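You operate a simulated robot arm through the tools that you are given. There is no shell and no other tool. Be economical: measure what you need, move in short steps, check, and stop when the job is done.

You run a simulated two-armed robot. Do the job below in one go: nothing can be reset, and whatever is moved stays where it is left.

Task
Power off, swap the die for the one on the lot card, clamp it and power on again.
Fine: old die on the shelf. Where these are worked on the way, their far stop is far enough and under half their travel is too little: head clamp.
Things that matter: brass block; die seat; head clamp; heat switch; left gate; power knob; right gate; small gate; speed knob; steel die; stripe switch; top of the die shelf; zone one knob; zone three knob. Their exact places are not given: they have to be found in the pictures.

It is judged by the outcome, as a careful person would: the job done as asked, and still so three seconds after it is handed in. It fails if anything else is knocked over, pushed out of place, dropped, spilled or broken.

Robot
Two 7-joint arms with two-finger parallel grippers on one trunk, on a base that drives. Base frame: it is fixed to the floor where the robot stands at the start and does not move with it; the origin is under the middle of the robot, x ahead of it, y to its left, z up. Units: mm, rad, N and s.
The left shoulder is at the start at [50, 161, 1023], the right one opposite. With the tool pointing down near the work surface each hand reaches from about 220 to 680 mm from the robot's upright axis, wherever it stands, measured 20 degrees to its own side. Places, roughly: brass block [1000, -1000, 1000]; die seat [900, -1100, 900]; head clamp [900, -1100, 1000]; heat switch [600, -100, 700]; left gate [900, 800, 700]; power knob [600, 0, 700]; right gate [1000, -100, 1100]; small gate [1000, -300, 1100]; speed knob [600, -300, 800]; steel die [750, -1000, 1000]; stripe switch [600, -200, 700]; top of the die shelf [700, -700, 700]; zone one knob [600, 0, 800]; zone three knob [600, -200, 800]; zone two knob [600, -100, 800]. Payload 3.43 kg a hand.
The tool frame of a hand sits at the grasp point between the pads (the TCP): z along the fingers, y along the line on which they close. The tips reach 30 mm beyond it. The gripper opens to 94 mm. The fingers are 28 mm wide and 10 mm thick; the gripper's body (50 by 96 mm) begins 55 mm behind the TCP.
Orientation is that of the tool frame in the base frame, as a unit quaternion [x, y, z, w]. With the fingers straight down and closing along the base's y, the tool's x points along the base's -x, its y along +y and its z along -z.

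Tools
- The arms move only by the tool step_arm. It takes "left_increments", "right_increments" or both (then of equal length, played together; a hand with none holds still); each is a list of rows, each a list of 2 entries, a list of its own where there are three numbers: the shift along the base's x, y, z in cm, then the turn, a rotation vector about the base's x, y, z in rad. In form: [[[dx, dy, dz], [wx, wy, wz]], ...]. A call has 1 to 10 rows; each row is the pose to reach, as a shift and turn from the pose commanded when the call began. "left_fingers" and "right_fingers" are, for a hand that has rows, the opening, from 0 (shut) to 1 (fully open), set as the call begins (left out, the last holds). Each row takes 0.2 s and may step no farther than 50 mm and 0.15 rad from the row before; otherwise, or with a gripper value out of range, the whole call is refused. Where a pose cannot be reached the arm comes as near as it can. A force on the tool above 40 N (or 10 N above the force at the start of the call, whichever is more), or a blocked arm, ends the call early, and 0.2 s more pass. The fingers move at their own pace (about 45 mm/s each) and stop on an object; they squeeze with about 40 N. The grip force told is the motor's: it shows also when the fingers shut on nothing. Time passes only in rows, and 0.2 s behind the last, so rows that repeat a pose let the fingers close. The reply holds the time, the measured pose of the TCP, the force on the tool along the base axes, the opening and the grip force, in the units named above and with some noise, with the torque about the TCP (base axes, N m) and any sound that the robot's microphone picked up.
- Cameras (640 x 400 px; columns grow to the right, rows downward): "scene" is now at [115.5, -56, 1155.4]; the picture's right is [-0.59, -0.81, 0.00], its down [-0.38, 0.28, -0.88] and it looks along [0.71, -0.52, -0.47] (base axes); focal length 283 px, centre (320, 200). "left" rides on the left gripper at [76, -14, -103] in its tool frame; the picture's right is [0.18, 0.98, 0.00], its down [-0.75, 0.14, -0.64] and it looks along [-0.63, 0.12, 0.77] (tool axes); focal length 243 px, centre (320, 200). "right" rides on the right gripper at [76, 14, -103] in its tool frame; the picture's right is [-0.18, 0.98, 0.00], its down [-0.75, -0.14, -0.64] and it looks along [-0.63, -0.12, 0.77] (tool axes); focal length 243 px, centre (320, 200).
- capture(camera): a new picture of that camera. No time passes.
- raise_lower(by): slides the trunk up (or, below 0, down) by that many mm; the arms and the scene camera ride with it, the base frame stays. It gives what a move gives, with no picture.
- base_move(legs): drives the robot by 1 to 6 legs, each [ahead, left, turn to the left] in mm, mm and rad, along the robot's own axes; the way and the turn of a leg run together, so that a leg with both is an arc; at most 1500 mm and 3.142 rad a leg. The arms and the cameras ride along, it lands a little off, and it stops where it bumps. It gives what a move gives.
- head_to(pan, tilt): turns the head with the scene camera to pan (to the left, within 1.396 rad either way) and tilt (down, from -0.506 to 1.204), counted from straight ahead of the robot. It gives what a move gives.
- pixel_to_xyz(camera, pixels): for up to 12 pixels [column, row] of the newest picture of that camera ("zoom" is the newest enlarged one), the place [x, y, z] in the base frame of the surface seen there, good to about 2 mm. No time passes.
- enlarge(camera, box): a new picture of the part [left, top, right, bottom] of that camera's present view, enlarged. No time passes.
- hand_in(): hands the job in; it is judged then, once.

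Keep the steps short. Do not move on a guess: measure, check each grasp and each placing, and mend mistakes. In all there are 80 turns and 78 pictures (those below and enlarged ones count). Leave the grippers open and the arms clear of the work at the hand-in unless told otherwise, and finish with a single line.

The tools are called by a JSON object that holds its "fn" and its "kwargs". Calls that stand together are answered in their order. step_arm: Moves the arms, as the interface text tells. Its arguments: {"type":"object","properties":{"left_increments":{"type":"array"},"left_fingers":{"type":"number"},"right_increments":{"type":"array"},"right_fingers":{"type":"number"}},"required":[]} The other tools are called the same way: raise_lower (by) slides the trunk up or down; base_move (legs) drives the base; head_to (pan, tilt) turns the head that bears the scene camera; capture (camera) takes a picture; pixel_to_xyz (camera, pixels) gives the place of the surface under pixels of a picture; enlarge (camera, box) takes an enlarged picture of a part of a camera's view; hand_in () hands the job in.

At the start:

```text
time: 0.0
left_tool_pos: [449.6, -43.5, 980.2]
left_orientation: [0.001, 1.0, -0.001, 0.0]
left_contact_force: [0.2, 0.6, -0.3]
left_torque: [0.01, 0.02, -0.05]
left_grip_width: 94.2
left_finger_force: 0.0
right_tool_pos: [297.8, -433.5, 987.7]
right_orientation: [-0.001, 1.0, 0.0, 0.001]
right_contact_force: [-0.3, 0.7, -0.6]
right_torque: [0.01, -0.01, 0.0]
right_grip_width: 93.9
right_finger_force: 0.0
trunk travel left (down, up): [-50.0, 217.0]
robot x, y, heading: [0.9, -1.5, -0.0]
head pan, tilt: [-0.635, 0.49]
```

scene: 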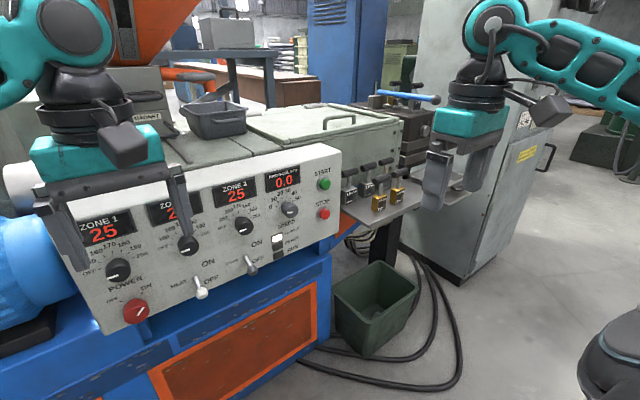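
right: 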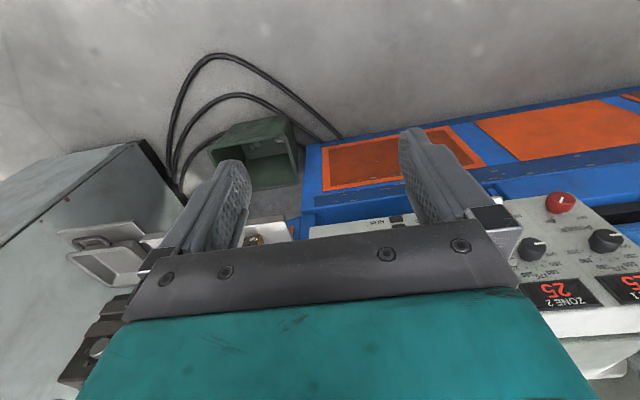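
left: 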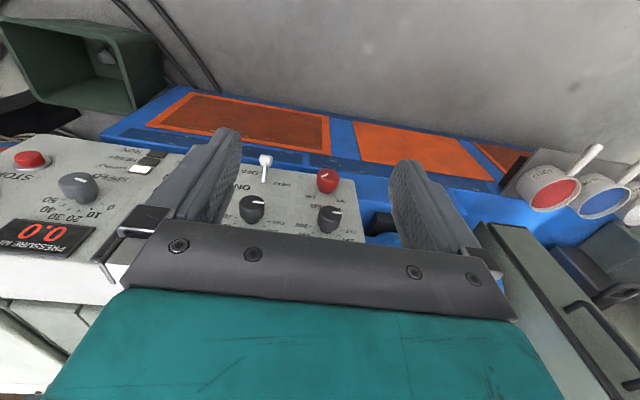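

I see the control panel, the die shelf with several dies, and the head clamp with a blue handle. I'll enlarge the panel and the die area.

{"fn": "enlarge", "kwargs": {"camera": "scene", "box": [60, 140, 350, 330]}}

{"fn": "enlarge", "kwargs": {"camera": "scene", "box": [310, 70, 470, 250]}}

```text
2.11 times, centred on (205, 235) of scene
```

zoom: 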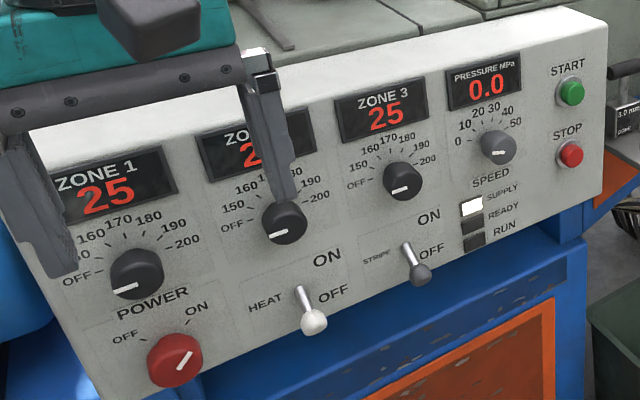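

```text
2.22 times, centred on (390, 160) of scene
```

zoom: 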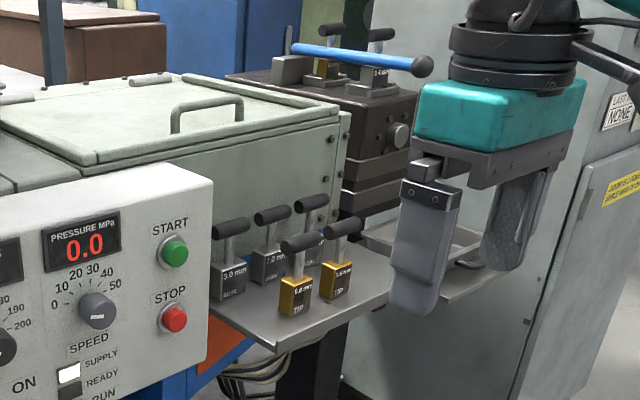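

Power points to ON, and the heat and stripe switches look down (OFF). I still need the lot card, so I'll look around with the head.

{"fn": "head_to", "kwargs": {"pan": -0.95, "tilt": 0.25}}

{"fn": "capture", "kwargs": {"camera": "scene"}}

{"fn": "head_to", "kwargs": {"pan": 0.2, "tilt": 0.3}}

{"fn": "capture", "kwargs": {"camera": "scene"}}

```text
time: 0.8
left_tool_pos: [450.3, -42.6, 981.7]
left_orientation: [0.0, 1.0, -0.001, 0.0]
left_contact_force: [-0.8, 0.5, 0.2]
left_torque: [0.01, 0.0, 0.02]
left_grip_width: 93.8
left_finger_force: 0.1
right_tool_pos: [296.2, -432.8, 988.4]
right_orientation: [-0.001, 1.0, 0.0, 0.0]
right_contact_force: [-0.9, 0.2, -0.5]
right_torque: [0.01, 0.0, -0.01]
right_grip_width: 94.2
right_finger_force: 0.2
trunk travel left (down, up): [-50.0, 217.0]
robot x, y, heading: [-1.2, -1.1, -0.005]
head pan, tilt: [-0.949, 0.25]
```

```text
72 pictures are left
```

scene: 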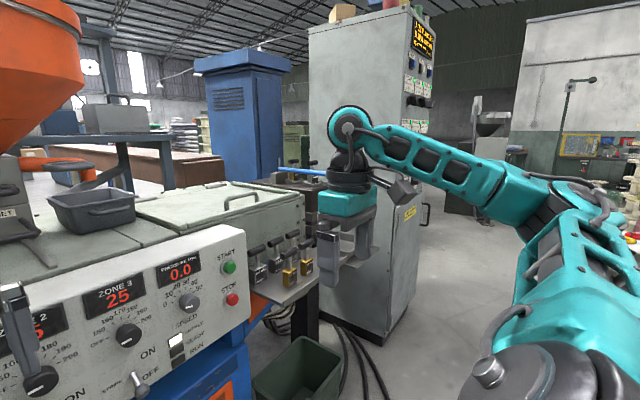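

```text
time: 2.2
left_tool_pos: [450.3, -43.6, 979.7]
left_orientation: [0.0, 1.0, 0.0, 0.0]
left_contact_force: [-0.3, 0.2, 0.0]
left_torque: [0.02, 0.0, -0.02]
left_grip_width: 94.1
left_finger_force: 0.1
right_tool_pos: [297.4, -432.3, 988.4]
right_orientation: [0.0, 1.0, 0.001, 0.0]
right_contact_force: [-0.5, 0.4, 0.1]
right_torque: [0.02, 0.03, -0.01]
right_grip_width: 94.2
right_finger_force: 0.0
trunk travel left (down, up): [-50.0, 217.0]
robot x, y, heading: [2.7, 1.5, -0.001]
head pan, tilt: [0.201, 0.3]
```

```text
71 pictures are left
```

scene: 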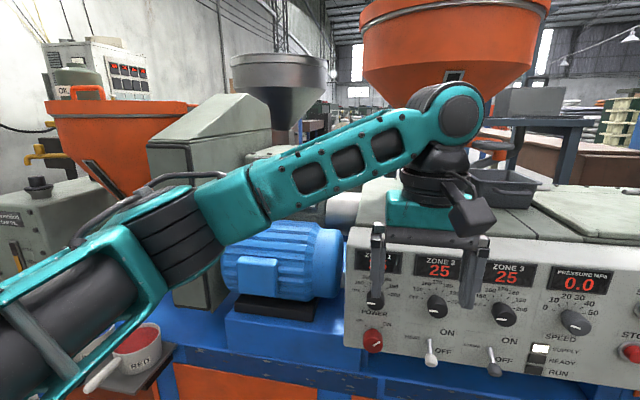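

I'll look at the cabinet's labels and the block on the barrel cover, since either could be the lot card.

{"fn": "head_to", "kwargs": {"pan": -0.8, "tilt": 0.1}}

{"fn": "enlarge", "kwargs": {"camera": "scene", "box": [310, 30, 520, 200]}}

{"fn": "enlarge", "kwargs": {"camera": "scene", "box": [0, 160, 300, 360]}}

```text
time: 3.5
left_tool_pos: [449.9, -42.1, 979.9]
left_orientation: [-0.001, 1.0, 0.0, 0.0]
left_contact_force: [0.4, 0.1, 0.3]
left_torque: [0.01, 0.01, 0.02]
left_grip_width: 93.9
left_finger_force: 0.0
right_tool_pos: [297.0, -433.7, 988.3]
right_orientation: [0.0, 1.0, 0.0, 0.0]
right_contact_force: [0.9, -1.0, 0.4]
right_torque: [-0.04, 0.02, 0.01]
right_grip_width: 94.1
right_finger_force: 0.0
trunk travel left (down, up): [-50.0, 217.0]
robot x, y, heading: [2.1, -1.3, 0.0]
head pan, tilt: [-0.799, 0.099]
```

```text
2.35 times, centred on (415, 115) of scene
```

zoom: 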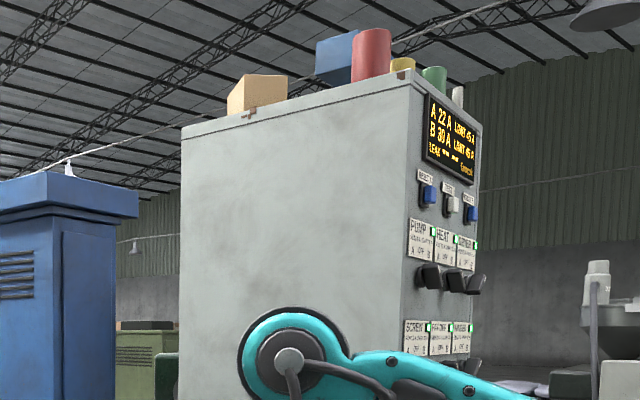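

```text
2.00 times, centred on (150, 260) of scene
```

zoom: 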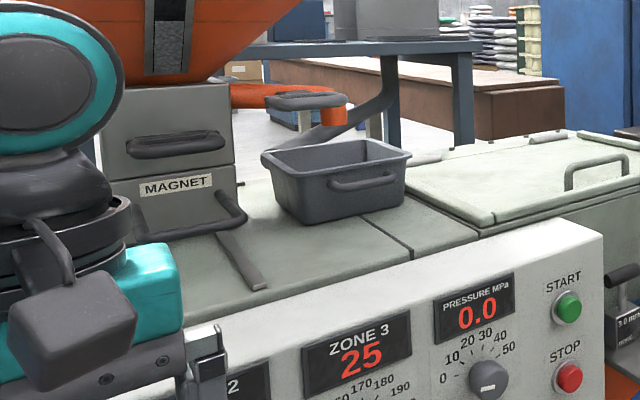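

No lot card there yet. Next I'll read the "LAST…" plate and yellow label on the cabinet, then look at the left side.

{"fn": "head_to", "kwargs": {"pan": -0.8, "tilt": 0.5}}

{"fn": "enlarge", "kwargs": {"camera": "scene", "box": [340, 40, 500, 180]}}

{"fn": "head_to", "kwargs": {"pan": 0.7, "tilt": 0.35}}

{"fn": "capture", "kwargs": {"camera": "scene"}}

{"fn": "head_to", "kwargs": {"pan": -1.39, "tilt": 0.35}}

{"fn": "capture", "kwargs": {"camera": "scene"}}

```text
time: 4.3
left_tool_pos: [449.8, -41.6, 980.3]
left_orientation: [0.0, 1.0, 0.0, 0.001]
left_contact_force: [0.2, -0.5, -0.3]
left_torque: [0.0, 0.03, 0.01]
left_grip_width: 94.0
left_finger_force: 0.0
right_tool_pos: [296.1, -434.1, 989.3]
right_orientation: [0.0, 1.0, 0.0, 0.0]
right_contact_force: [0.9, 0.5, -0.5]
right_torque: [0.01, -0.03, -0.02]
right_grip_width: 94.0
right_finger_force: 0.1
trunk travel left (down, up): [-50.0, 217.0]
robot x, y, heading: [1.4, -0.9, -0.004]
head pan, tilt: [-0.799, 0.499]
```

```text
2.86 times, centred on (420, 110) of scene
```

zoom: 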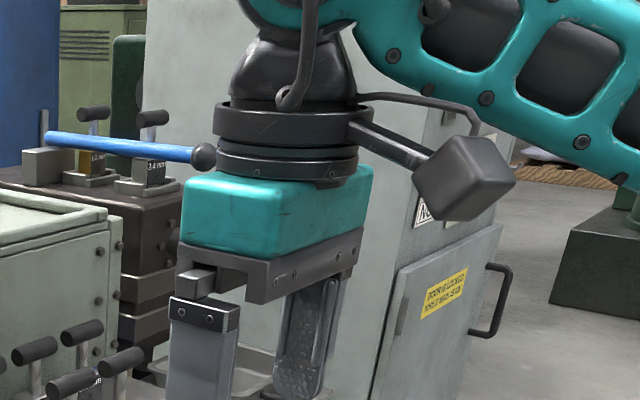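

```text
time: 5.9
left_tool_pos: [449.3, -42.6, 981.5]
left_orientation: [0.0, 1.0, 0.0, 0.0]
left_contact_force: [0.0, -0.2, -0.2]
left_torque: [-0.01, 0.05, 0.01]
left_grip_width: 93.8
left_finger_force: 0.1
right_tool_pos: [298.0, -432.4, 986.9]
right_orientation: [-0.001, 1.0, 0.0, -0.001]
right_contact_force: [0.5, 0.4, -0.2]
right_torque: [-0.02, 0.0, -0.01]
right_grip_width: 94.0
right_finger_force: 0.0
trunk travel left (down, up): [-50.0, 217.0]
robot x, y, heading: [1.7, -2.7, 0.005]
head pan, tilt: [0.7, 0.351]
```

```text
67 pictures are left
```

scene: 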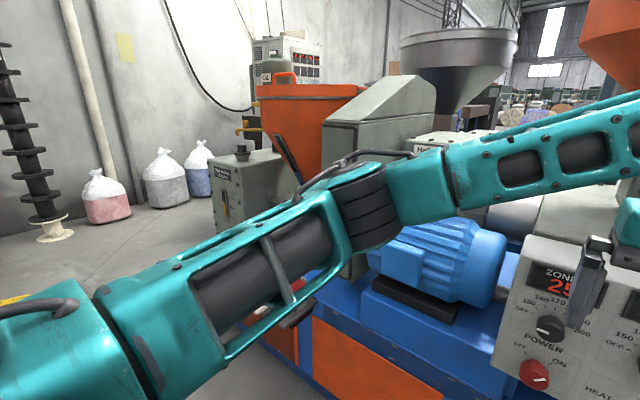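

```text
time: 7.9
left_tool_pos: [449.6, -42.1, 981.0]
left_orientation: [0.0, 1.0, 0.0, 0.001]
left_contact_force: [-0.1, 0.2, 1.1]
left_torque: [0.01, 0.0, -0.03]
left_grip_width: 93.8
left_finger_force: 0.0
right_tool_pos: [297.8, -433.5, 987.6]
right_orientation: [0.0, 1.0, 0.0, -0.001]
right_contact_force: [0.1, 0.3, 0.2]
right_torque: [0.0, 0.0, 0.0]
right_grip_width: 93.9
right_finger_force: 0.1
trunk travel left (down, up): [-50.0, 217.0]
robot x, y, heading: [-0.6, -0.8, -0.002]
head pan, tilt: [-1.389, 0.351]
```

```text
66 pictures are left
```

scene: 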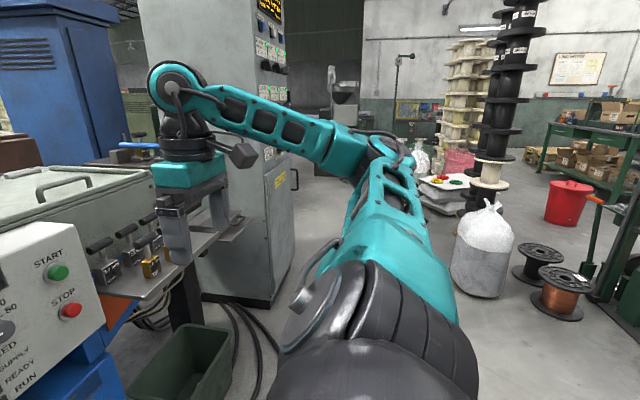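

I'll enlarge the poster on the wall and the cabinet front.

{"fn": "enlarge", "kwargs": {"camera": "scene", "box": [370, 20, 640, 150]}}

{"fn": "enlarge", "kwargs": {"camera": "scene", "box": [60, 120, 300, 310]}}

```text
2.37 times, centred on (505, 85) of scene
```

zoom: 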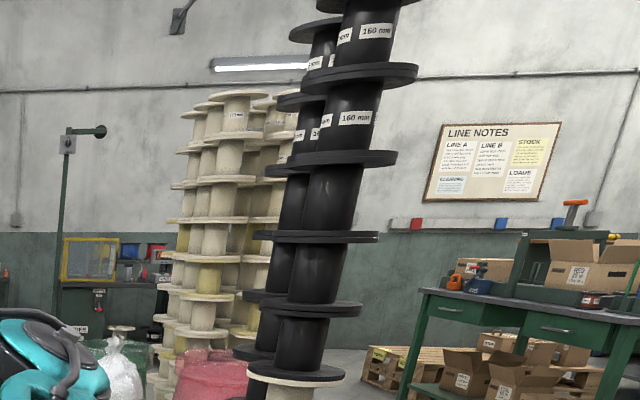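

```text
2.11 times, centred on (180, 215) of scene
```

zoom: 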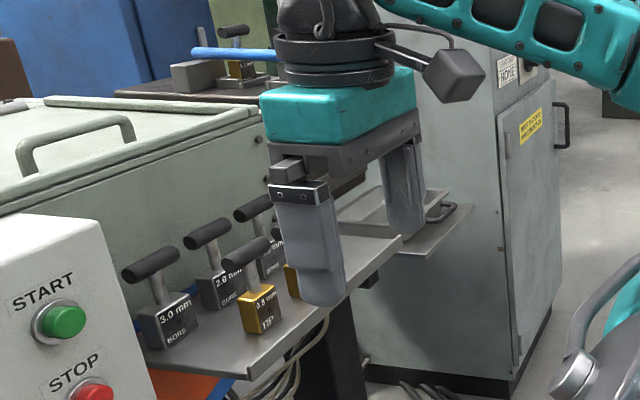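

Now the panel itself. I'll get the power knob's coordinates and the panel's tilt.

{"fn": "head_to", "kwargs": {"pan": -0.1, "tilt": 0.75}}

{"fn": "capture", "kwargs": {"camera": "scene"}}

```text
time: 9.4
left_tool_pos: [450.1, -42.2, 980.3]
left_orientation: [0.0, 1.0, -0.001, 0.0]
left_contact_force: [-0.2, 0.0, -0.2]
left_torque: [0.01, -0.03, -0.01]
left_grip_width: 93.9
left_finger_force: 0.0
right_tool_pos: [297.9, -433.1, 987.6]
right_orientation: [0.0, 1.0, -0.001, 0.0]
right_contact_force: [-0.5, 0.8, -0.4]
right_torque: [-0.03, 0.01, 0.01]
right_grip_width: 94.0
right_finger_force: 0.1
trunk travel left (down, up): [-50.0, 217.0]
robot x, y, heading: [1.3, -0.6, 0.0]
head pan, tilt: [-0.099, 0.75]
```

```text
63 pictures are left
```

scene: 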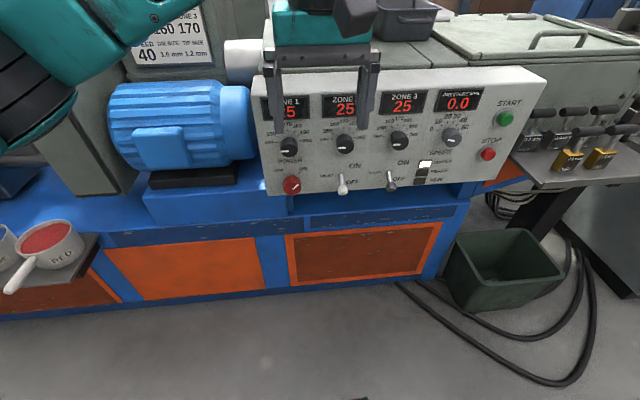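

There is a card at (170,40), probably the lot card. I'll enlarge it with the head raised, and also measure the panel points.

{"fn": "pixel_to_xyz", "kwargs": {"camera": "scene", "pixels": [[292, 185], [284, 181], [300, 181], [292, 193], [292, 174], [315, 190], [310, 150], [470, 180], [343, 186], [390, 181], [265, 190], [262, 80]]}}

{"fn": "enlarge", "kwargs": {"camera": "scene", "box": [255, 140, 455, 210]}}

{"fn": "head_to", "kwargs": {"pan": 0.2, "tilt": 0.5}}

{"fn": "capture", "kwargs": {"camera": "scene"}}

```text
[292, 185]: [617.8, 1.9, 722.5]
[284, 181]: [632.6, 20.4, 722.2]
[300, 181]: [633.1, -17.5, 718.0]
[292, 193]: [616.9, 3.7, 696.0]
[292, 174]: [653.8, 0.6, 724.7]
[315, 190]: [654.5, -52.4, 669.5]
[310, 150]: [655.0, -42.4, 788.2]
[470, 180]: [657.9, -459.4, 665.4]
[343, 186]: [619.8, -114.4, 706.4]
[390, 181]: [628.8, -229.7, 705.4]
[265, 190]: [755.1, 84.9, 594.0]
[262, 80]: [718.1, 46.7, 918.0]
```

```text
3.20 times, centred on (355, 175) of scene
```

zoom: 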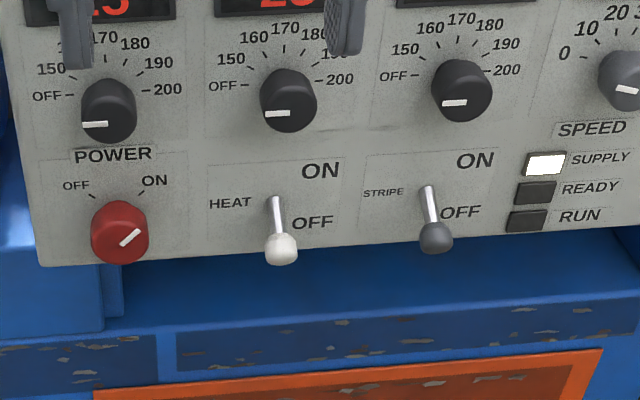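

```text
time: 10.2
left_tool_pos: [450.3, -43.0, 980.8]
left_orientation: [0.0, 1.0, 0.0, -0.001]
left_contact_force: [0.5, -0.9, -0.9]
left_torque: [0.0, 0.01, -0.02]
left_grip_width: 93.9
left_finger_force: 0.0
right_tool_pos: [297.1, -432.5, 988.3]
right_orientation: [0.0, 1.0, 0.0, 0.0]
right_contact_force: [0.1, 0.1, -0.5]
right_torque: [0.01, 0.01, -0.02]
right_grip_width: 94.0
right_finger_force: 0.2
trunk travel left (down, up): [-50.0, 217.0]
robot x, y, heading: [2.8, 0.8, 0.002]
head pan, tilt: [0.201, 0.499]
```

```text
61 pictures are left
```

scene: 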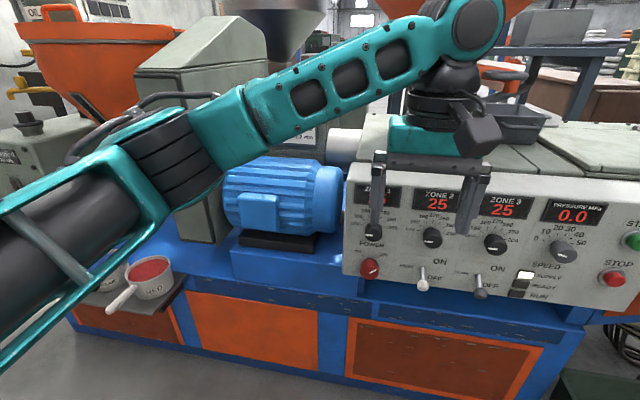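

The panel is vertical at x≈655, and the red power knob sticks out to x≈618 near y 2, z 715. I'll swing the left hand to point forward in front of it, which should also uncover the card.

{"fn": "step_arm", "kwargs": {"left_increments": [[[0, 0.4, -2], [0, -0.145, 0]], [[0, 0.8, -4], [0, -0.29, 0]], [[0, 1.2, -6], [0, -0.435, 0]], [[0.5, 1.6, -8], [0, -0.58, 0]], [[1, 2, -10], [0, -0.725, 0]], [[1.5, 2.4, -12], [0, -0.87, 0]], [[2, 2.8, -15], [0, -1.015, 0]], [[2.5, 3.2, -18], [0, -1.16, 0]], [[3, 3.8, -21], [0, -1.305, 0]], [[4, 4.4, -24], [0, -1.45, 0]]], "left_fingers": 0.75}}

{"fn": "capture", "kwargs": {"camera": "scene"}}

{"fn": "capture", "kwargs": {"camera": "left"}}

```text
time: 12.4
left_tool_pos: [491.1, 1.5, 741.1]
left_orientation: [0.001, 0.748, 0.0, 0.663]
left_contact_force: [0.0, 0.4, -0.5]
left_torque: [0.02, 0.04, -0.01]
left_grip_width: 70.6
left_finger_force: 0.1
right_tool_pos: [296.6, -434.1, 989.2]
right_orientation: [0.0, 1.0, 0.0, 0.0]
right_contact_force: [-0.6, 0.0, -0.1]
right_torque: [0.0, -0.01, -0.01]
right_grip_width: 93.9
right_finger_force: 0.0
trunk travel left (down, up): [-50.0, 217.0]
robot x, y, heading: [-0.2, -2.0, -0.001]
head pan, tilt: [0.201, 0.499]
```

```text
60 pictures are left
```

scene: 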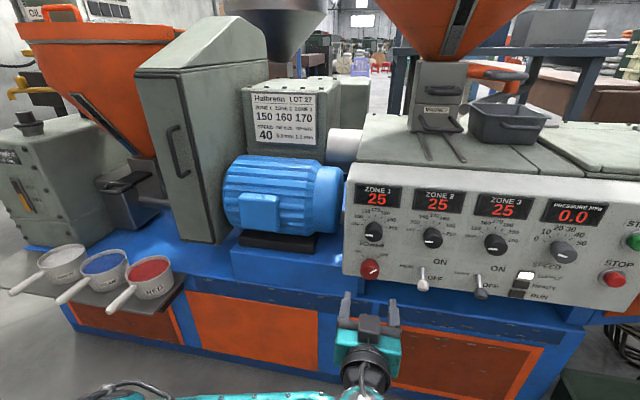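

```text
59 pictures are left
```

left: 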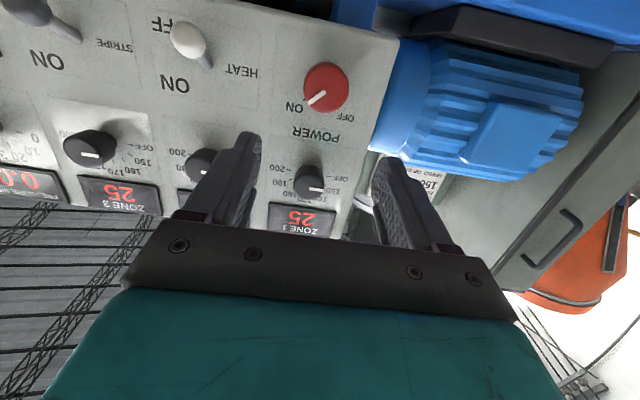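

The lot card is visible now at (285,118). I'll read it and measure the knob.

{"fn": "enlarge", "kwargs": {"camera": "scene", "box": [240, 80, 330, 155]}}

{"fn": "pixel_to_xyz", "kwargs": {"camera": "left", "pixels": [[326, 87], [310, 87], [342, 87], [326, 70], [326, 103], [350, 125], [300, 120], [309, 178]]}}

{"fn": "pixel_to_xyz", "kwargs": {"camera": "scene", "pixels": [[370, 269], [364, 269], [376, 269], [370, 262], [370, 276], [423, 284]]}}

```text
5.33 times, centred on (285, 118) of scene
```

zoom: 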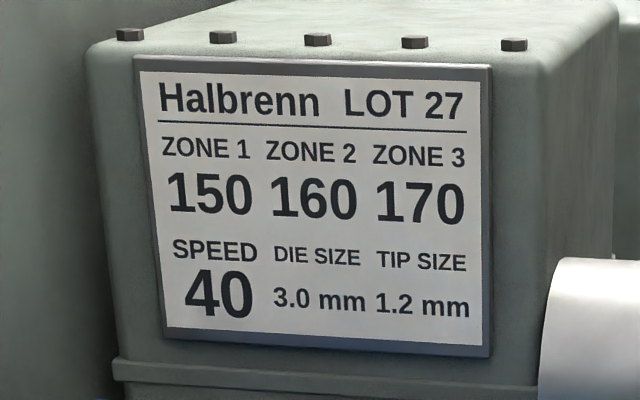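

```text
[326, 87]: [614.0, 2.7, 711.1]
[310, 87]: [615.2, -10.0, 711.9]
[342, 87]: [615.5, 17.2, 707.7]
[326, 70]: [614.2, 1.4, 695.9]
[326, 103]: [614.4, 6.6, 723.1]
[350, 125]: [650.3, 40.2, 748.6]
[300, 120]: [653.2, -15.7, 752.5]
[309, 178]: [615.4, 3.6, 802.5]
```

```text
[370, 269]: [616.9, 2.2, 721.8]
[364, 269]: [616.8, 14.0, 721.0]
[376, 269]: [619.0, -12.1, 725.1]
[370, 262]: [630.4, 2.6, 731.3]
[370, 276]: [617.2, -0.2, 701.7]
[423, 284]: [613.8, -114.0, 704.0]
```

The lot card says DIE SIZE 3.0 mm. The knob's centre is about y 2.5, z 711, with its face at x 614. First I level the hand in front of it.

{"fn": "step_arm", "kwargs": {"left_increments": [[[2, 0, -1.5], [0, -0.12, 0]], [[3.5, 0.1, -3], [0, -0.12, 0]]]}}

{"fn": "step_arm", "kwargs": {"left_increments": [[[0, 0, 0], [0.15, 0, 0]], [[0, 0, 0], [0.3, 0, 0]], [[0, 0, 0], [0.45, 0, 0]], [[0, 0, 0], [0.6, 0, 0]], [[0, 0, 0], [0.75, 0, 0]]]}}

{"fn": "capture", "kwargs": {"camera": "left"}}

```text
time: 13.0
left_tool_pos: [524.7, 3.3, 710.8]
left_orientation: [0.0, 0.707, 0.0, 0.707]
left_contact_force: [0.1, -0.4, 0.5]
left_torque: [-0.01, 0.0, -0.01]
left_grip_width: 70.5
left_finger_force: 0.0
right_tool_pos: [297.9, -434.2, 988.5]
right_orientation: [0.0, 1.0, 0.0, 0.0]
right_contact_force: [0.0, 0.0, -0.2]
right_torque: [0.02, 0.01, 0.0]
right_grip_width: 94.1
right_finger_force: 0.1
trunk travel left (down, up): [-50.0, 217.0]
robot x, y, heading: [0.2, 0.1, -0.002]
head pan, tilt: [0.201, 0.499]
```

```text
time: 14.2
left_tool_pos: [525.0, 1.3, 711.5]
left_orientation: [0.26, 0.658, 0.26, 0.658]
left_contact_force: [0.0, 1.2, 0.0]
left_torque: [-0.01, -0.01, -0.02]
left_grip_width: 70.4
left_finger_force: 0.0
right_tool_pos: [298.6, -433.7, 988.9]
right_orientation: [0.0, 1.0, -0.001, 0.0]
right_contact_force: [0.9, 0.3, 0.5]
right_torque: [0.01, 0.02, 0.0]
right_grip_width: 93.9
right_finger_force: 0.0
trunk travel left (down, up): [-50.0, 217.0]
robot x, y, heading: [-0.8, 1.2, -0.004]
head pan, tilt: [0.201, 0.499]
```

```text
57 pictures are left
```

left: 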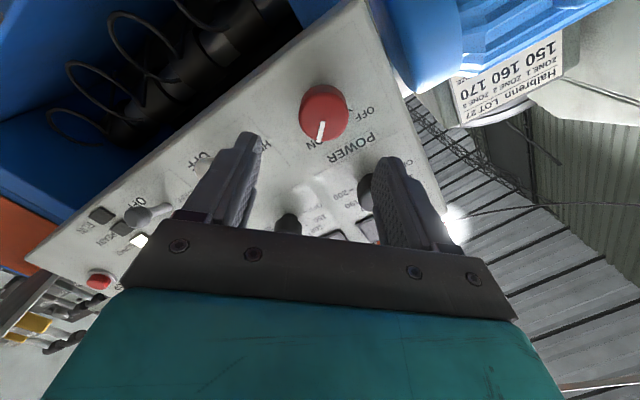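

I advance 85 mm onto the knob, then close.

{"fn": "step_arm", "kwargs": {"left_increments": [[[3, 0.1, 0], [0, 0, 0]], [[6, 0.1, 0], [0, 0, 0]], [[8.5, 0.1, 0], [0, 0, 0]]]}}

{"fn": "step_arm", "kwargs": {"left_increments": [[[0, 0, 0], [0, 0, 0]], [[0, 0, 0], [0, 0, 0]], [[0, 0, 0], [0, 0, 0]], [[0, 0, 0], [0, 0, 0]]], "left_fingers": 0}}

```text
time: 15.0
left_tool_pos: [610.3, 2.4, 710.8]
left_orientation: [0.259, 0.659, 0.259, 0.658]
left_contact_force: [-0.2, -0.7, 0.4]
left_torque: [0.0, 0.01, 0.04]
left_grip_width: 70.2
left_finger_force: 0.0
right_tool_pos: [297.6, -434.5, 987.1]
right_orientation: [0.0, 1.0, 0.001, 0.0]
right_contact_force: [0.8, 0.2, 0.2]
right_torque: [0.01, 0.02, -0.03]
right_grip_width: 93.9
right_finger_force: 0.0
trunk travel left (down, up): [-50.0, 217.0]
robot x, y, heading: [0.5, 3.8, -0.002]
head pan, tilt: [0.201, 0.499]
```

```text
time: 16.0
left_tool_pos: [610.3, 4.9, 711.8]
left_orientation: [0.258, 0.657, 0.262, 0.658]
left_contact_force: [1.7, 6.5, 5.8]
left_torque: [-0.03, -0.05, 0.34]
left_grip_width: 41.4
left_finger_force: 45.2
right_tool_pos: [298.0, -432.6, 988.7]
right_orientation: [0.0, 1.0, 0.001, 0.0]
right_contact_force: [-0.4, 0.5, -0.3]
right_torque: [0.02, 0.01, -0.03]
right_grip_width: 94.0
right_finger_force: 0.1
trunk travel left (down, up): [-50.0, 217.0]
robot x, y, heading: [-1.3, -1.0, -0.005]
head pan, tilt: [0.201, 0.499]
```

It's gripped at 41 mm with a slight side force. I turn it about −1.5 rad about x, which is counter-clockwise as seen from the front, toward OFF.

{"fn": "step_arm", "kwargs": {"left_increments": [[[0, 0.1, 0.1], [-0.15, 0, 0]], [[0, 0.1, 0.1], [-0.3, 0, 0]], [[0, 0.1, 0.1], [-0.45, 0, 0]], [[0, 0.1, 0.1], [-0.6, 0, 0]], [[0, 0.1, 0.1], [-0.75, 0, 0]], [[0, 0.1, 0.1], [-0.9, 0, 0]], [[0, 0.1, 0.1], [-1.05, 0, 0]], [[0, 0.1, 0.1], [-1.2, 0, 0]], [[0, 0.1, 0.1], [-1.35, 0, 0]], [[0, 0.1, 0.1], [-1.5, 0, 0]]]}}

{"fn": "capture", "kwargs": {"camera": "left"}}

{"fn": "enlarge", "kwargs": {"camera": "scene", "box": [330, 170, 640, 370]}}

```text
time: 18.2
left_tool_pos: [610.1, 5.4, 712.2]
left_orientation: [-0.261, 0.657, -0.26, 0.658]
left_contact_force: [8.2, 8.9, 9.1]
left_torque: [-0.01, -0.75, 0.62]
left_grip_width: 41.2
left_finger_force: 44.8
right_tool_pos: [296.3, -433.4, 989.1]
right_orientation: [0.0, 1.0, 0.0, 0.0]
right_contact_force: [0.3, 0.9, 0.2]
right_torque: [-0.03, 0.01, 0.01]
right_grip_width: 94.0
right_finger_force: 0.1
trunk travel left (down, up): [-50.0, 217.0]
robot x, y, heading: [-2.0, -2.6, -0.0]
head pan, tilt: [0.201, 0.499]
```

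```text
56 pictures are left
```

left: 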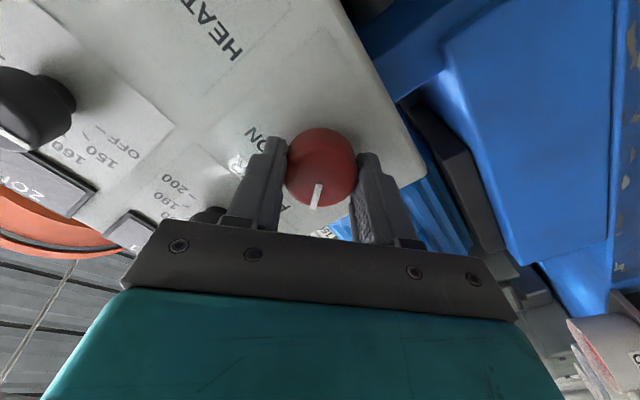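

```text
2.00 times, centred on (485, 270) of scene
```

zoom: 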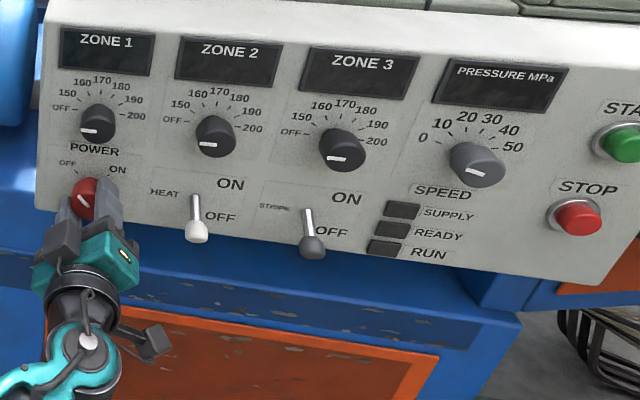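

The displays went dark, so power is off. I release and back away, then check.

{"fn": "step_arm", "kwargs": {"left_increments": [[[0, -0.1, -0.1], [0, 0, 0]], [[0, -0.1, -0.1], [0, 0, 0]], [[-4, -0.1, -0.1], [0, 0, 0]], [[-9, -0.1, -0.1], [0, 0, 0]], [[-13, -0.1, -0.1], [0, 0, 0]]], "left_fingers": 0.75}}

{"fn": "enlarge", "kwargs": {"camera": "scene", "box": [330, 170, 640, 370]}}

{"fn": "head_to", "kwargs": {"pan": -0.75, "tilt": 0.5}}

```text
time: 19.6
left_tool_pos: [514.8, 15.6, 757.8]
left_orientation: [-0.245, 0.622, -0.262, 0.696]
left_contact_force: [-0.3, 0.2, 1.0]
left_torque: [0.02, -0.03, 0.03]
left_grip_width: 70.4
left_finger_force: 0.2
right_tool_pos: [296.9, -432.9, 988.1]
right_orientation: [0.0, 1.0, 0.0, 0.001]
right_contact_force: [-0.5, 1.0, -0.1]
right_torque: [0.01, 0.0, 0.0]
right_grip_width: 94.0
right_finger_force: 0.0
trunk travel left (down, up): [-50.0, 217.0]
robot x, y, heading: [4.1, -1.4, 0.004]
head pan, tilt: [0.201, 0.499]
stopped in row 5 (left hand): the arm was blocked; the commanded pose is now the measured one
```

```text
2.00 times, centred on (485, 270) of scene
```

zoom: 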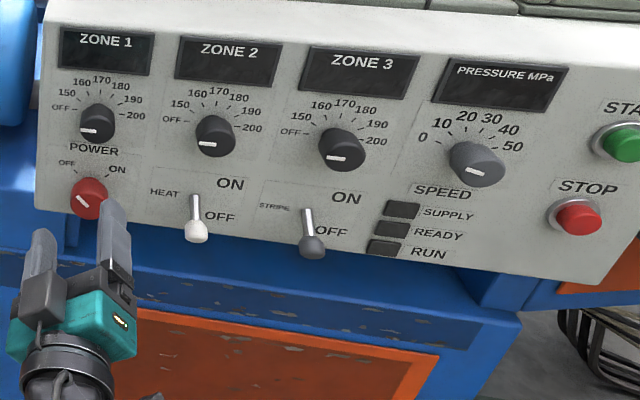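

```text
time: 20.8
left_tool_pos: [514.8, 14.3, 757.3]
left_orientation: [-0.245, 0.621, -0.263, 0.697]
left_contact_force: [-0.4, -0.2, -0.3]
left_torque: [0.02, 0.01, -0.01]
left_grip_width: 70.5
left_finger_force: 0.0
right_tool_pos: [299.3, -433.2, 988.5]
right_orientation: [0.0, 1.0, 0.0, 0.0]
right_contact_force: [0.7, 0.1, 0.4]
right_torque: [-0.01, -0.01, 0.01]
right_grip_width: 94.1
right_finger_force: 0.0
trunk travel left (down, up): [-50.0, 217.0]
robot x, y, heading: [0.5, -0.6, 0.003]
head pan, tilt: [-0.75, 0.499]
```

The knob points to OFF. The retreat stopped on arm reach alone, with nothing touched. I fold the left hand back toward its start pose before driving.

{"fn": "step_arm", "kwargs": {"left_increments": [[[0, 0, 1], [0.15, 0, 0]], [[0, 0, 2], [0.3, 0, 0]], [[0, 0, 3], [0.45, 0, 0]], [[0, -0.5, 4], [0.6, 0, 0]], [[0, -1, 5], [0.75, 0, 0]]]}}

{"fn": "step_arm", "kwargs": {"left_increments": [[[-0.5, 0, 2], [0, 0.145, 0]], [[-1, 0, 4], [0, 0.29, 0]], [[-1.5, 1, 6], [0, 0.435, 0]], [[-2, 2, 8], [0, 0.58, 0]], [[-3, 3, 10], [0, 0.725, 0]], [[-4, 4, 12], [0, 0.87, 0]], [[-6, 5, 14], [0, 1.015, 0]], [[-8, 6, 16], [0, 1.16, 0]], [[-10, 7, 17], [0, 1.305, 0]], [[-12, 8, 18], [0, 1.45, 0]]]}}

{"fn": "capture", "kwargs": {"camera": "scene"}}

```text
time: 22.0
left_tool_pos: [521.2, 22.1, 804.1]
left_orientation: [0.045, 0.668, 0.008, 0.742]
left_contact_force: [0.4, 0.5, 0.0]
left_torque: [-0.01, -0.01, 0.0]
left_grip_width: 70.5
left_finger_force: 0.0
right_tool_pos: [297.6, -432.5, 988.1]
right_orientation: [0.001, 1.0, 0.0, 0.0]
right_contact_force: [0.7, -0.3, -0.5]
right_torque: [-0.03, 0.0, -0.04]
right_grip_width: 94.0
right_finger_force: 0.0
trunk travel left (down, up): [-50.0, 217.0]
robot x, y, heading: [-1.4, 0.5, 0.004]
head pan, tilt: [-0.75, 0.499]
```

```text
time: 22.6
left_tool_pos: [513.7, 50.4, 813.4]
left_orientation: [0.07, 0.757, 0.054, 0.647]
left_contact_force: [0.7, -0.7, -0.5]
left_torque: [-0.01, 0.0, 0.01]
left_grip_width: 70.6
left_finger_force: 0.1
right_tool_pos: [297.2, -432.5, 987.2]
right_orientation: [0.0, 1.0, 0.001, 0.001]
right_contact_force: [0.3, 0.0, 0.7]
right_torque: [-0.03, 0.02, 0.01]
right_grip_width: 93.6
right_finger_force: 0.0
trunk travel left (down, up): [-50.0, 217.0]
robot x, y, heading: [-2.1, 0.1, -0.002]
head pan, tilt: [-0.75, 0.499]
stopped in row 2 (left hand): the arm was blocked; the commanded pose is now the measured one
```

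```text
53 pictures are left
```

scene: 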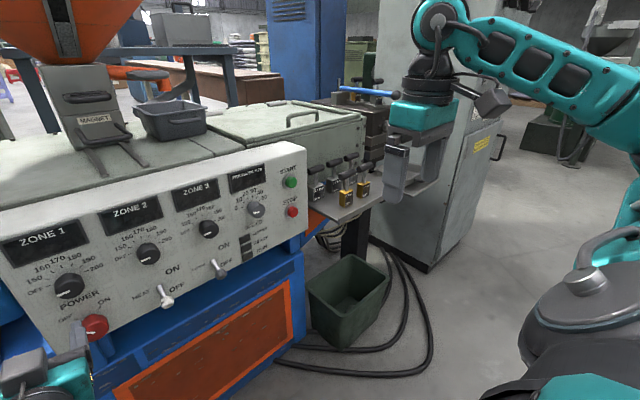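

The left arm meets a joint limit, but the hand is in a harmless place. Now I measure the die area, head and floor objects to choose where to stand.

{"fn": "pixel_to_xyz", "kwargs": {"camera": "scene", "pixels": [[345, 360], [385, 270], [310, 290], [430, 340], [316, 190], [334, 186], [345, 200], [362, 190], [350, 215], [380, 93], [372, 108], [420, 265]]}}

{"fn": "enlarge", "kwargs": {"camera": "scene", "box": [290, 70, 450, 230]}}

```text
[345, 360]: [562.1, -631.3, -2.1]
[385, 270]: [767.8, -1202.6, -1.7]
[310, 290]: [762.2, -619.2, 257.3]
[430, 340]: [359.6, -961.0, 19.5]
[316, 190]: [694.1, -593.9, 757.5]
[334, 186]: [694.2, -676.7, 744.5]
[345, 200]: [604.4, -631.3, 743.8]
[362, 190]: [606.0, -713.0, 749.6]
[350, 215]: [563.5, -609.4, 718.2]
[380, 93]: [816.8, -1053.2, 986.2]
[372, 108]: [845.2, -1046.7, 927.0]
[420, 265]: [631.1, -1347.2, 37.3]
```

```text
2.50 times, centred on (370, 150) of scene
```

zoom: 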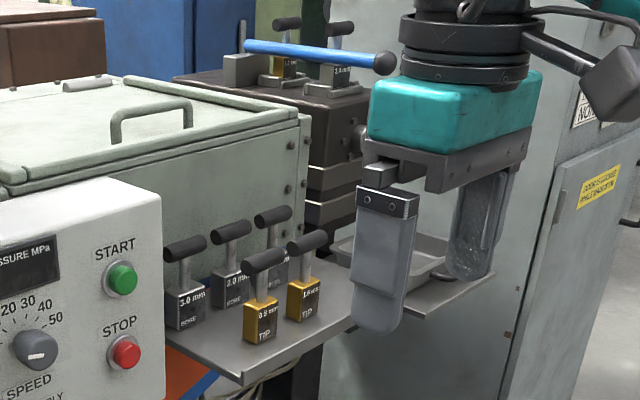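

I'll return the left hand the way it came, in small stages, so it folds without hitting joint limits.

{"fn": "step_arm", "kwargs": {"left_increments": [[[-0.5, -1.5, -2.5], [0, 0, 0]], [[-1, -3, -5], [0, 0, 0]], [[-2, -5, -7], [0, 0, 0]]]}}

{"fn": "step_arm", "kwargs": {"left_increments": [[[-0.5, -0.5, 3], [0, 0.145, 0]], [[-1, -1, 6], [0, 0.29, 0]], [[-1.5, -1.5, 9], [0, 0.435, 0]], [[-2, -2, 12], [0, 0.58, 0]], [[-3, -2.5, 14], [0, 0.725, 0]], [[-4, -3, 16], [0, 0.87, 0]], [[-4, -3.5, 18], [0, 1.015, 0]], [[-4, -4, 20], [0, 1.16, 0]], [[-4, -4.5, 22], [0, 1.305, 0]]]}}

```text
time: 23.3
left_tool_pos: [533.2, 69.8, 774.2]
left_orientation: [0.118, 0.713, 0.135, 0.678]
left_contact_force: [0.6, 0.8, 0.3]
left_torque: [-0.01, 0.01, 0.01]
left_grip_width: 70.4
left_finger_force: 0.0
right_tool_pos: [298.0, -432.0, 988.2]
right_orientation: [0.001, 1.0, 0.0, 0.001]
right_contact_force: [0.2, 0.0, 0.6]
right_torque: [0.01, -0.01, 0.0]
right_grip_width: 93.9
right_finger_force: 0.0
trunk travel left (down, up): [-50.0, 217.0]
robot x, y, heading: [1.8, -0.6, 0.002]
head pan, tilt: [-0.75, 0.499]
stopped in row 3 (left hand): the arm was blocked; the commanded pose is now the measured one
```

```text
time: 24.3
left_tool_pos: [525.7, 96.5, 868.2]
left_orientation: [0.154, 0.861, 0.168, 0.454]
left_contact_force: [-0.7, 0.0, 0.0]
left_torque: [-0.02, 0.01, 0.01]
left_grip_width: 70.4
left_finger_force: 0.0
right_tool_pos: [297.2, -433.4, 988.0]
right_orientation: [0.0, 1.0, 0.0, 0.001]
right_contact_force: [-0.5, 0.0, 0.2]
right_torque: [-0.04, 0.01, 0.0]
right_grip_width: 93.9
right_finger_force: 0.1
trunk travel left (down, up): [-50.0, 217.0]
robot x, y, heading: [-2.4, -3.9, 0.001]
head pan, tilt: [-0.75, 0.499]
stopped in row 4 (left hand): the arm was blocked; the commanded pose is now the measured one
```

The arm slides toward +y each time, so I go with it: up and left, tilting down.

{"fn": "step_arm", "kwargs": {"left_increments": [[[-0.5, 1, 2], [0, 0.14, 0]], [[-1, 2, 4], [0, 0.28, 0]], [[-2, 3, 6], [0, 0.42, 0]], [[-3, 4, 8], [0, 0.56, 0]], [[-4, 5, 10], [0, 0.7, 0]], [[-5, 6, 11], [0, 0.84, 0]], [[-6, 7, 12], [0, 0.95, 0]]]}}

{"fn": "head_to", "kwargs": {"pan": 0.3, "tilt": 0.7}}

{"fn": "capture", "kwargs": {"camera": "scene"}}

```text
time: 25.9
left_tool_pos: [600.0, 195.2, 993.2]
left_orientation: [0.216, 0.973, 0.08, 0.019]
left_contact_force: [0.3, -0.4, -0.4]
left_torque: [0.0, -0.01, 0.0]
left_grip_width: 70.2
left_finger_force: 0.0
left hand out of reach, approached as far as the arm can: row 3, 4, 5, 6, 7
right_tool_pos: [296.4, -432.0, 987.9]
right_orientation: [0.0, 1.0, 0.0, 0.001]
right_contact_force: [-0.7, -0.6, 0.1]
right_torque: [0.0, -0.04, 0.02]
right_grip_width: 94.1
right_finger_force: 0.1
trunk travel left (down, up): [-50.0, 217.0]
robot x, y, heading: [-0.5, 4.3, -0.003]
head pan, tilt: [-0.75, 0.499]
```

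```text
time: 27.2
left_tool_pos: [598.5, 196.9, 992.1]
left_orientation: [0.214, 0.973, 0.081, 0.02]
left_contact_force: [-0.1, -0.1, 0.2]
left_torque: [-0.03, 0.01, -0.01]
left_grip_width: 70.4
left_finger_force: 0.0
right_tool_pos: [297.6, -432.2, 988.2]
right_orientation: [0.0, 1.0, 0.0, 0.0]
right_contact_force: [-0.1, -0.2, -0.5]
right_torque: [-0.02, 0.01, -0.01]
right_grip_width: 93.9
right_finger_force: 0.1
trunk travel left (down, up): [-50.0, 217.0]
robot x, y, heading: [-3.4, 2.4, 0.002]
head pan, tilt: [0.3, 0.7]
```

```text
51 pictures are left
```

scene: 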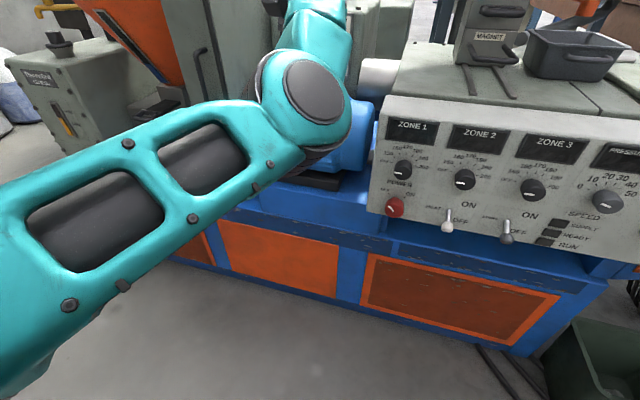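

The left hand points down again with nothing touched. I draw it in toward the body.

{"fn": "step_arm", "kwargs": {"left_increments": [[[-4, 0, 0], [0, 0, 0]], [[-8, 0, 0], [0, 0, 0]], [[-12, 0, 0], [0, 0, 0.1]], [[-16, 0, 0], [0, 0, 0.2]], [[-20, 0, 0], [0, 0, 0.3]], [[-24, 0, 0], [0, 0, 0.4]]]}}

{"fn": "capture", "kwargs": {"camera": "scene"}}

```text
time: 28.6
left_tool_pos: [414.3, 379.3, 992.1]
left_orientation: [0.017, 0.997, 0.078, -0.007]
left_contact_force: [-0.5, 0.1, -0.3]
left_torque: [0.0, 0.0, -0.03]
left_grip_width: 70.8
left_finger_force: 0.1
left hand out of reach, approached as far as the arm can: row 1, 2, 3, 4, 5, 6
right_tool_pos: [297.0, -432.7, 989.8]
right_orientation: [0.0, 1.0, 0.0, 0.001]
right_contact_force: [-0.9, 0.3, 0.3]
right_torque: [-0.02, 0.0, -0.01]
right_grip_width: 94.1
right_finger_force: 0.0
trunk travel left (down, up): [-50.0, 217.0]
robot x, y, heading: [-0.6, 0.2, -0.001]
head pan, tilt: [0.3, 0.7]
```

```text
50 pictures are left
```

scene: 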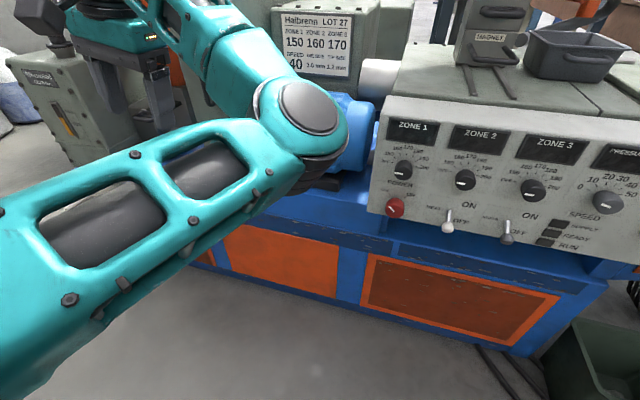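

The elbow has swung to the front. I move the hand to the mirror of the right hand's pose at about [300, 430, 990], which should relax it.

{"fn": "step_arm", "kwargs": {"left_increments": [[[0, 5, 0], [0, 0, 0]], [[0, 10, 0], [0, 0, 0]], [[0, 15, 0], [0, 0, 0]], [[0, 20, 0], [0, 0, 0]], [[-3, 23.5, 0], [0, 0, 0]], [[-6, 23.5, 0], [0, 0, 0]], [[-6, 23.5, 0], [0, 0, 0]]]}}

{"fn": "pixel_to_xyz", "kwargs": {"camera": "scene", "pixels": [[320, 110]]}}

{"fn": "capture", "kwargs": {"camera": "scene"}}

```text
time: 30.2
left_tool_pos: [355.1, 621.0, 992.5]
left_orientation: [0.018, 0.997, 0.079, -0.005]
left_contact_force: [-0.7, 0.1, 0.8]
left_torque: [-0.01, 0.03, -0.01]
left_grip_width: 70.4
left_finger_force: 0.0
right_tool_pos: [297.5, -431.7, 989.3]
right_orientation: [0.0, 1.0, 0.0, 0.001]
right_contact_force: [0.0, 1.5, -0.9]
right_torque: [0.0, 0.0, 0.02]
right_grip_width: 94.0
right_finger_force: 0.1
trunk travel left (down, up): [-50.0, 217.0]
robot x, y, heading: [-1.8, -1.8, 0.004]
head pan, tilt: [0.3, 0.7]
```

```text
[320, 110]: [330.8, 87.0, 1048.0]
```

```text
49 pictures are left
```

scene: 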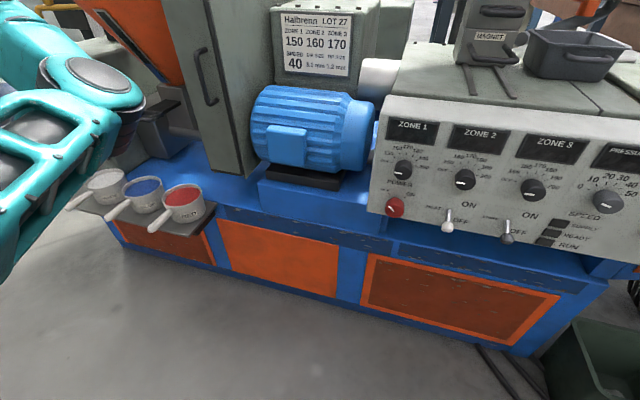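

It tracks again. I bring the hand in to about [270,400,990].

{"fn": "step_arm", "kwargs": {"left_increments": [[[-4, 0, 0], [0, 0, 0]], [[-8, -2, 0], [0, 0, 0]], [[-9, -6, 0], [0, 0, 0]], [[-9, -10, 0], [0, 0, 0]], [[-9, -14, 0], [0, 0, 0]], [[-9, -18, 0], [0, 0, 0]], [[-9, -22, 0], [0, 0, 0]]]}}

{"fn": "base_move", "kwargs": {"legs": [[0, -850, 0]]}}

{"fn": "head_to", "kwargs": {"pan": -0.2, "tilt": 0.5}}

{"fn": "capture", "kwargs": {"camera": "scene"}}

```text
time: 31.8
left_tool_pos: [264.8, 398.9, 989.5]
left_orientation: [0.016, 0.997, 0.078, -0.005]
left_contact_force: [0.2, -0.4, 0.3]
left_torque: [0.0, -0.04, 0.0]
left_grip_width: 70.3
left_finger_force: 0.1
right_tool_pos: [298.0, -432.9, 988.5]
right_orientation: [0.0, 1.0, 0.001, 0.0]
right_contact_force: [0.1, -0.3, -0.4]
right_torque: [-0.02, -0.01, 0.03]
right_grip_width: 94.1
right_finger_force: 0.0
trunk travel left (down, up): [-50.0, 217.0]
robot x, y, heading: [1.0, -0.9, -0.003]
head pan, tilt: [0.3, 0.7]
```

```text
time: 39.6
left_tool_pos: [264.4, -439.9, 990.9]
left_orientation: [0.01, 0.997, 0.08, -0.007]
left_contact_force: [0.1, 0.3, -1.2]
left_torque: [-0.02, 0.03, 0.0]
left_grip_width: 70.3
left_finger_force: 0.0
right_tool_pos: [308.9, -1271.6, 988.6]
right_orientation: [-0.008, 1.0, 0.0, 0.0]
right_contact_force: [0.3, -0.3, 0.9]
right_torque: [-0.05, 0.03, 0.01]
right_grip_width: 93.8
right_finger_force: 0.1
trunk travel left (down, up): [-50.0, 217.0]
robot x, y, heading: [4.1, -844.9, 0.019]
head pan, tilt: [0.3, 0.7]
```

```text
time: 40.5
left_tool_pos: [264.6, -439.2, 990.7]
left_orientation: [0.01, 0.997, 0.079, -0.006]
left_contact_force: [-0.3, 0.8, -0.2]
left_torque: [-0.04, 0.01, 0.0]
left_grip_width: 70.4
left_finger_force: 0.1
right_tool_pos: [309.4, -1272.8, 988.6]
right_orientation: [-0.007, 1.0, 0.0, 0.0]
right_contact_force: [-0.6, 0.1, 0.4]
right_torque: [0.0, -0.02, -0.02]
right_grip_width: 93.8
right_finger_force: 0.1
trunk travel left (down, up): [-50.0, 217.0]
robot x, y, heading: [8.1, -840.8, 0.016]
head pan, tilt: [-0.201, 0.499]
```

```text
48 pictures are left
```

scene: 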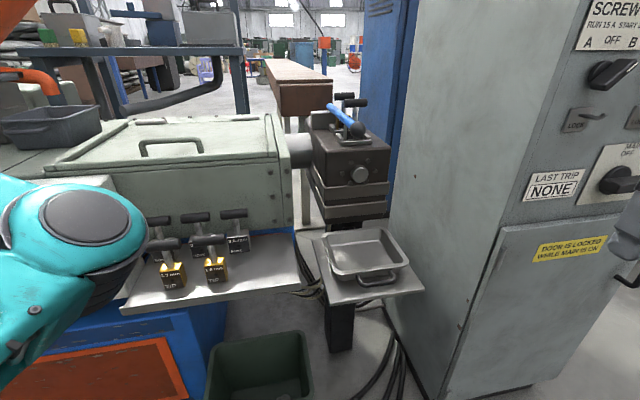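

Now the shelf, the head with the blue clamp lever and the die posts are in full view. I enlarge both.

{"fn": "enlarge", "kwargs": {"camera": "scene", "box": [270, 70, 430, 200]}}

{"fn": "pixel_to_xyz", "kwargs": {"camera": "zoom", "pixels": [[360, 260], [330, 150], [370, 240], [250, 130], [200, 130], [320, 90], [270, 190], [400, 290], [210, 290], [440, 290], [320, 380], [270, 95]]}}

{"fn": "enlarge", "kwargs": {"camera": "scene", "box": [110, 190, 310, 320]}}

```text
3.08 times, centred on (350, 135) of scene
```

zoom: 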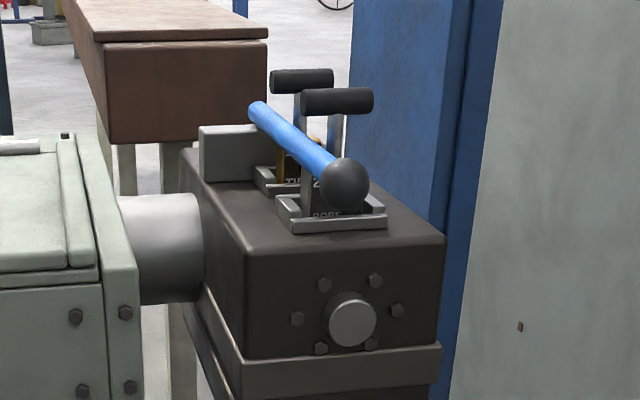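

```text
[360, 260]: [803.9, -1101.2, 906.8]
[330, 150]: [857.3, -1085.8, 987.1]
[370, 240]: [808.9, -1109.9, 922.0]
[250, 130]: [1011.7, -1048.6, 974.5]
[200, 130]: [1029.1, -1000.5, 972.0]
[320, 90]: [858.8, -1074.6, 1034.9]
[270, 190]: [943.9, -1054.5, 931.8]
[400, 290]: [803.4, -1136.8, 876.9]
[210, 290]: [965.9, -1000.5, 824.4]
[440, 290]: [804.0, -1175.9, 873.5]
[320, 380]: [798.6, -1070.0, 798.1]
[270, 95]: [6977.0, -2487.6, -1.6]
```

```text
3.08 times, centred on (210, 255) of scene
```

zoom: 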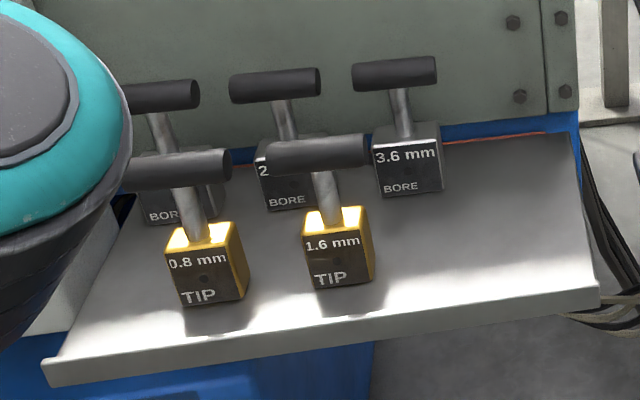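

The seat holds a steel bore die in front and a brass tip behind. The shelf holds bores 3.0 (partly hidden), 2.x and 3.6, plus tips 0.8 and 1.6. Before driving ahead I measure clearances to the cabinet, tray, elbow and bin.

{"fn": "pixel_to_xyz", "kwargs": {"camera": "scene", "pixels": [[570, 248], [445, 380], [425, 288], [330, 295], [270, 350], [120, 310], [130, 240], [300, 290], [620, 185], [345, 345], [520, 230], [75, 215]]}}

```text
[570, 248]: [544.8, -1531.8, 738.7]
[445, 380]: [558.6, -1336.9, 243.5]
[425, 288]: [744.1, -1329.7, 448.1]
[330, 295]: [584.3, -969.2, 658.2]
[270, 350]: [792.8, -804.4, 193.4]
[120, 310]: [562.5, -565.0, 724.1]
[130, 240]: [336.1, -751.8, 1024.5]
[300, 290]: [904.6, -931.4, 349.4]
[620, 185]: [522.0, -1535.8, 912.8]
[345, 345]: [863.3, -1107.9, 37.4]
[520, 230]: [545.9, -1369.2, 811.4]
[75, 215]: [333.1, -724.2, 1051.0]
```

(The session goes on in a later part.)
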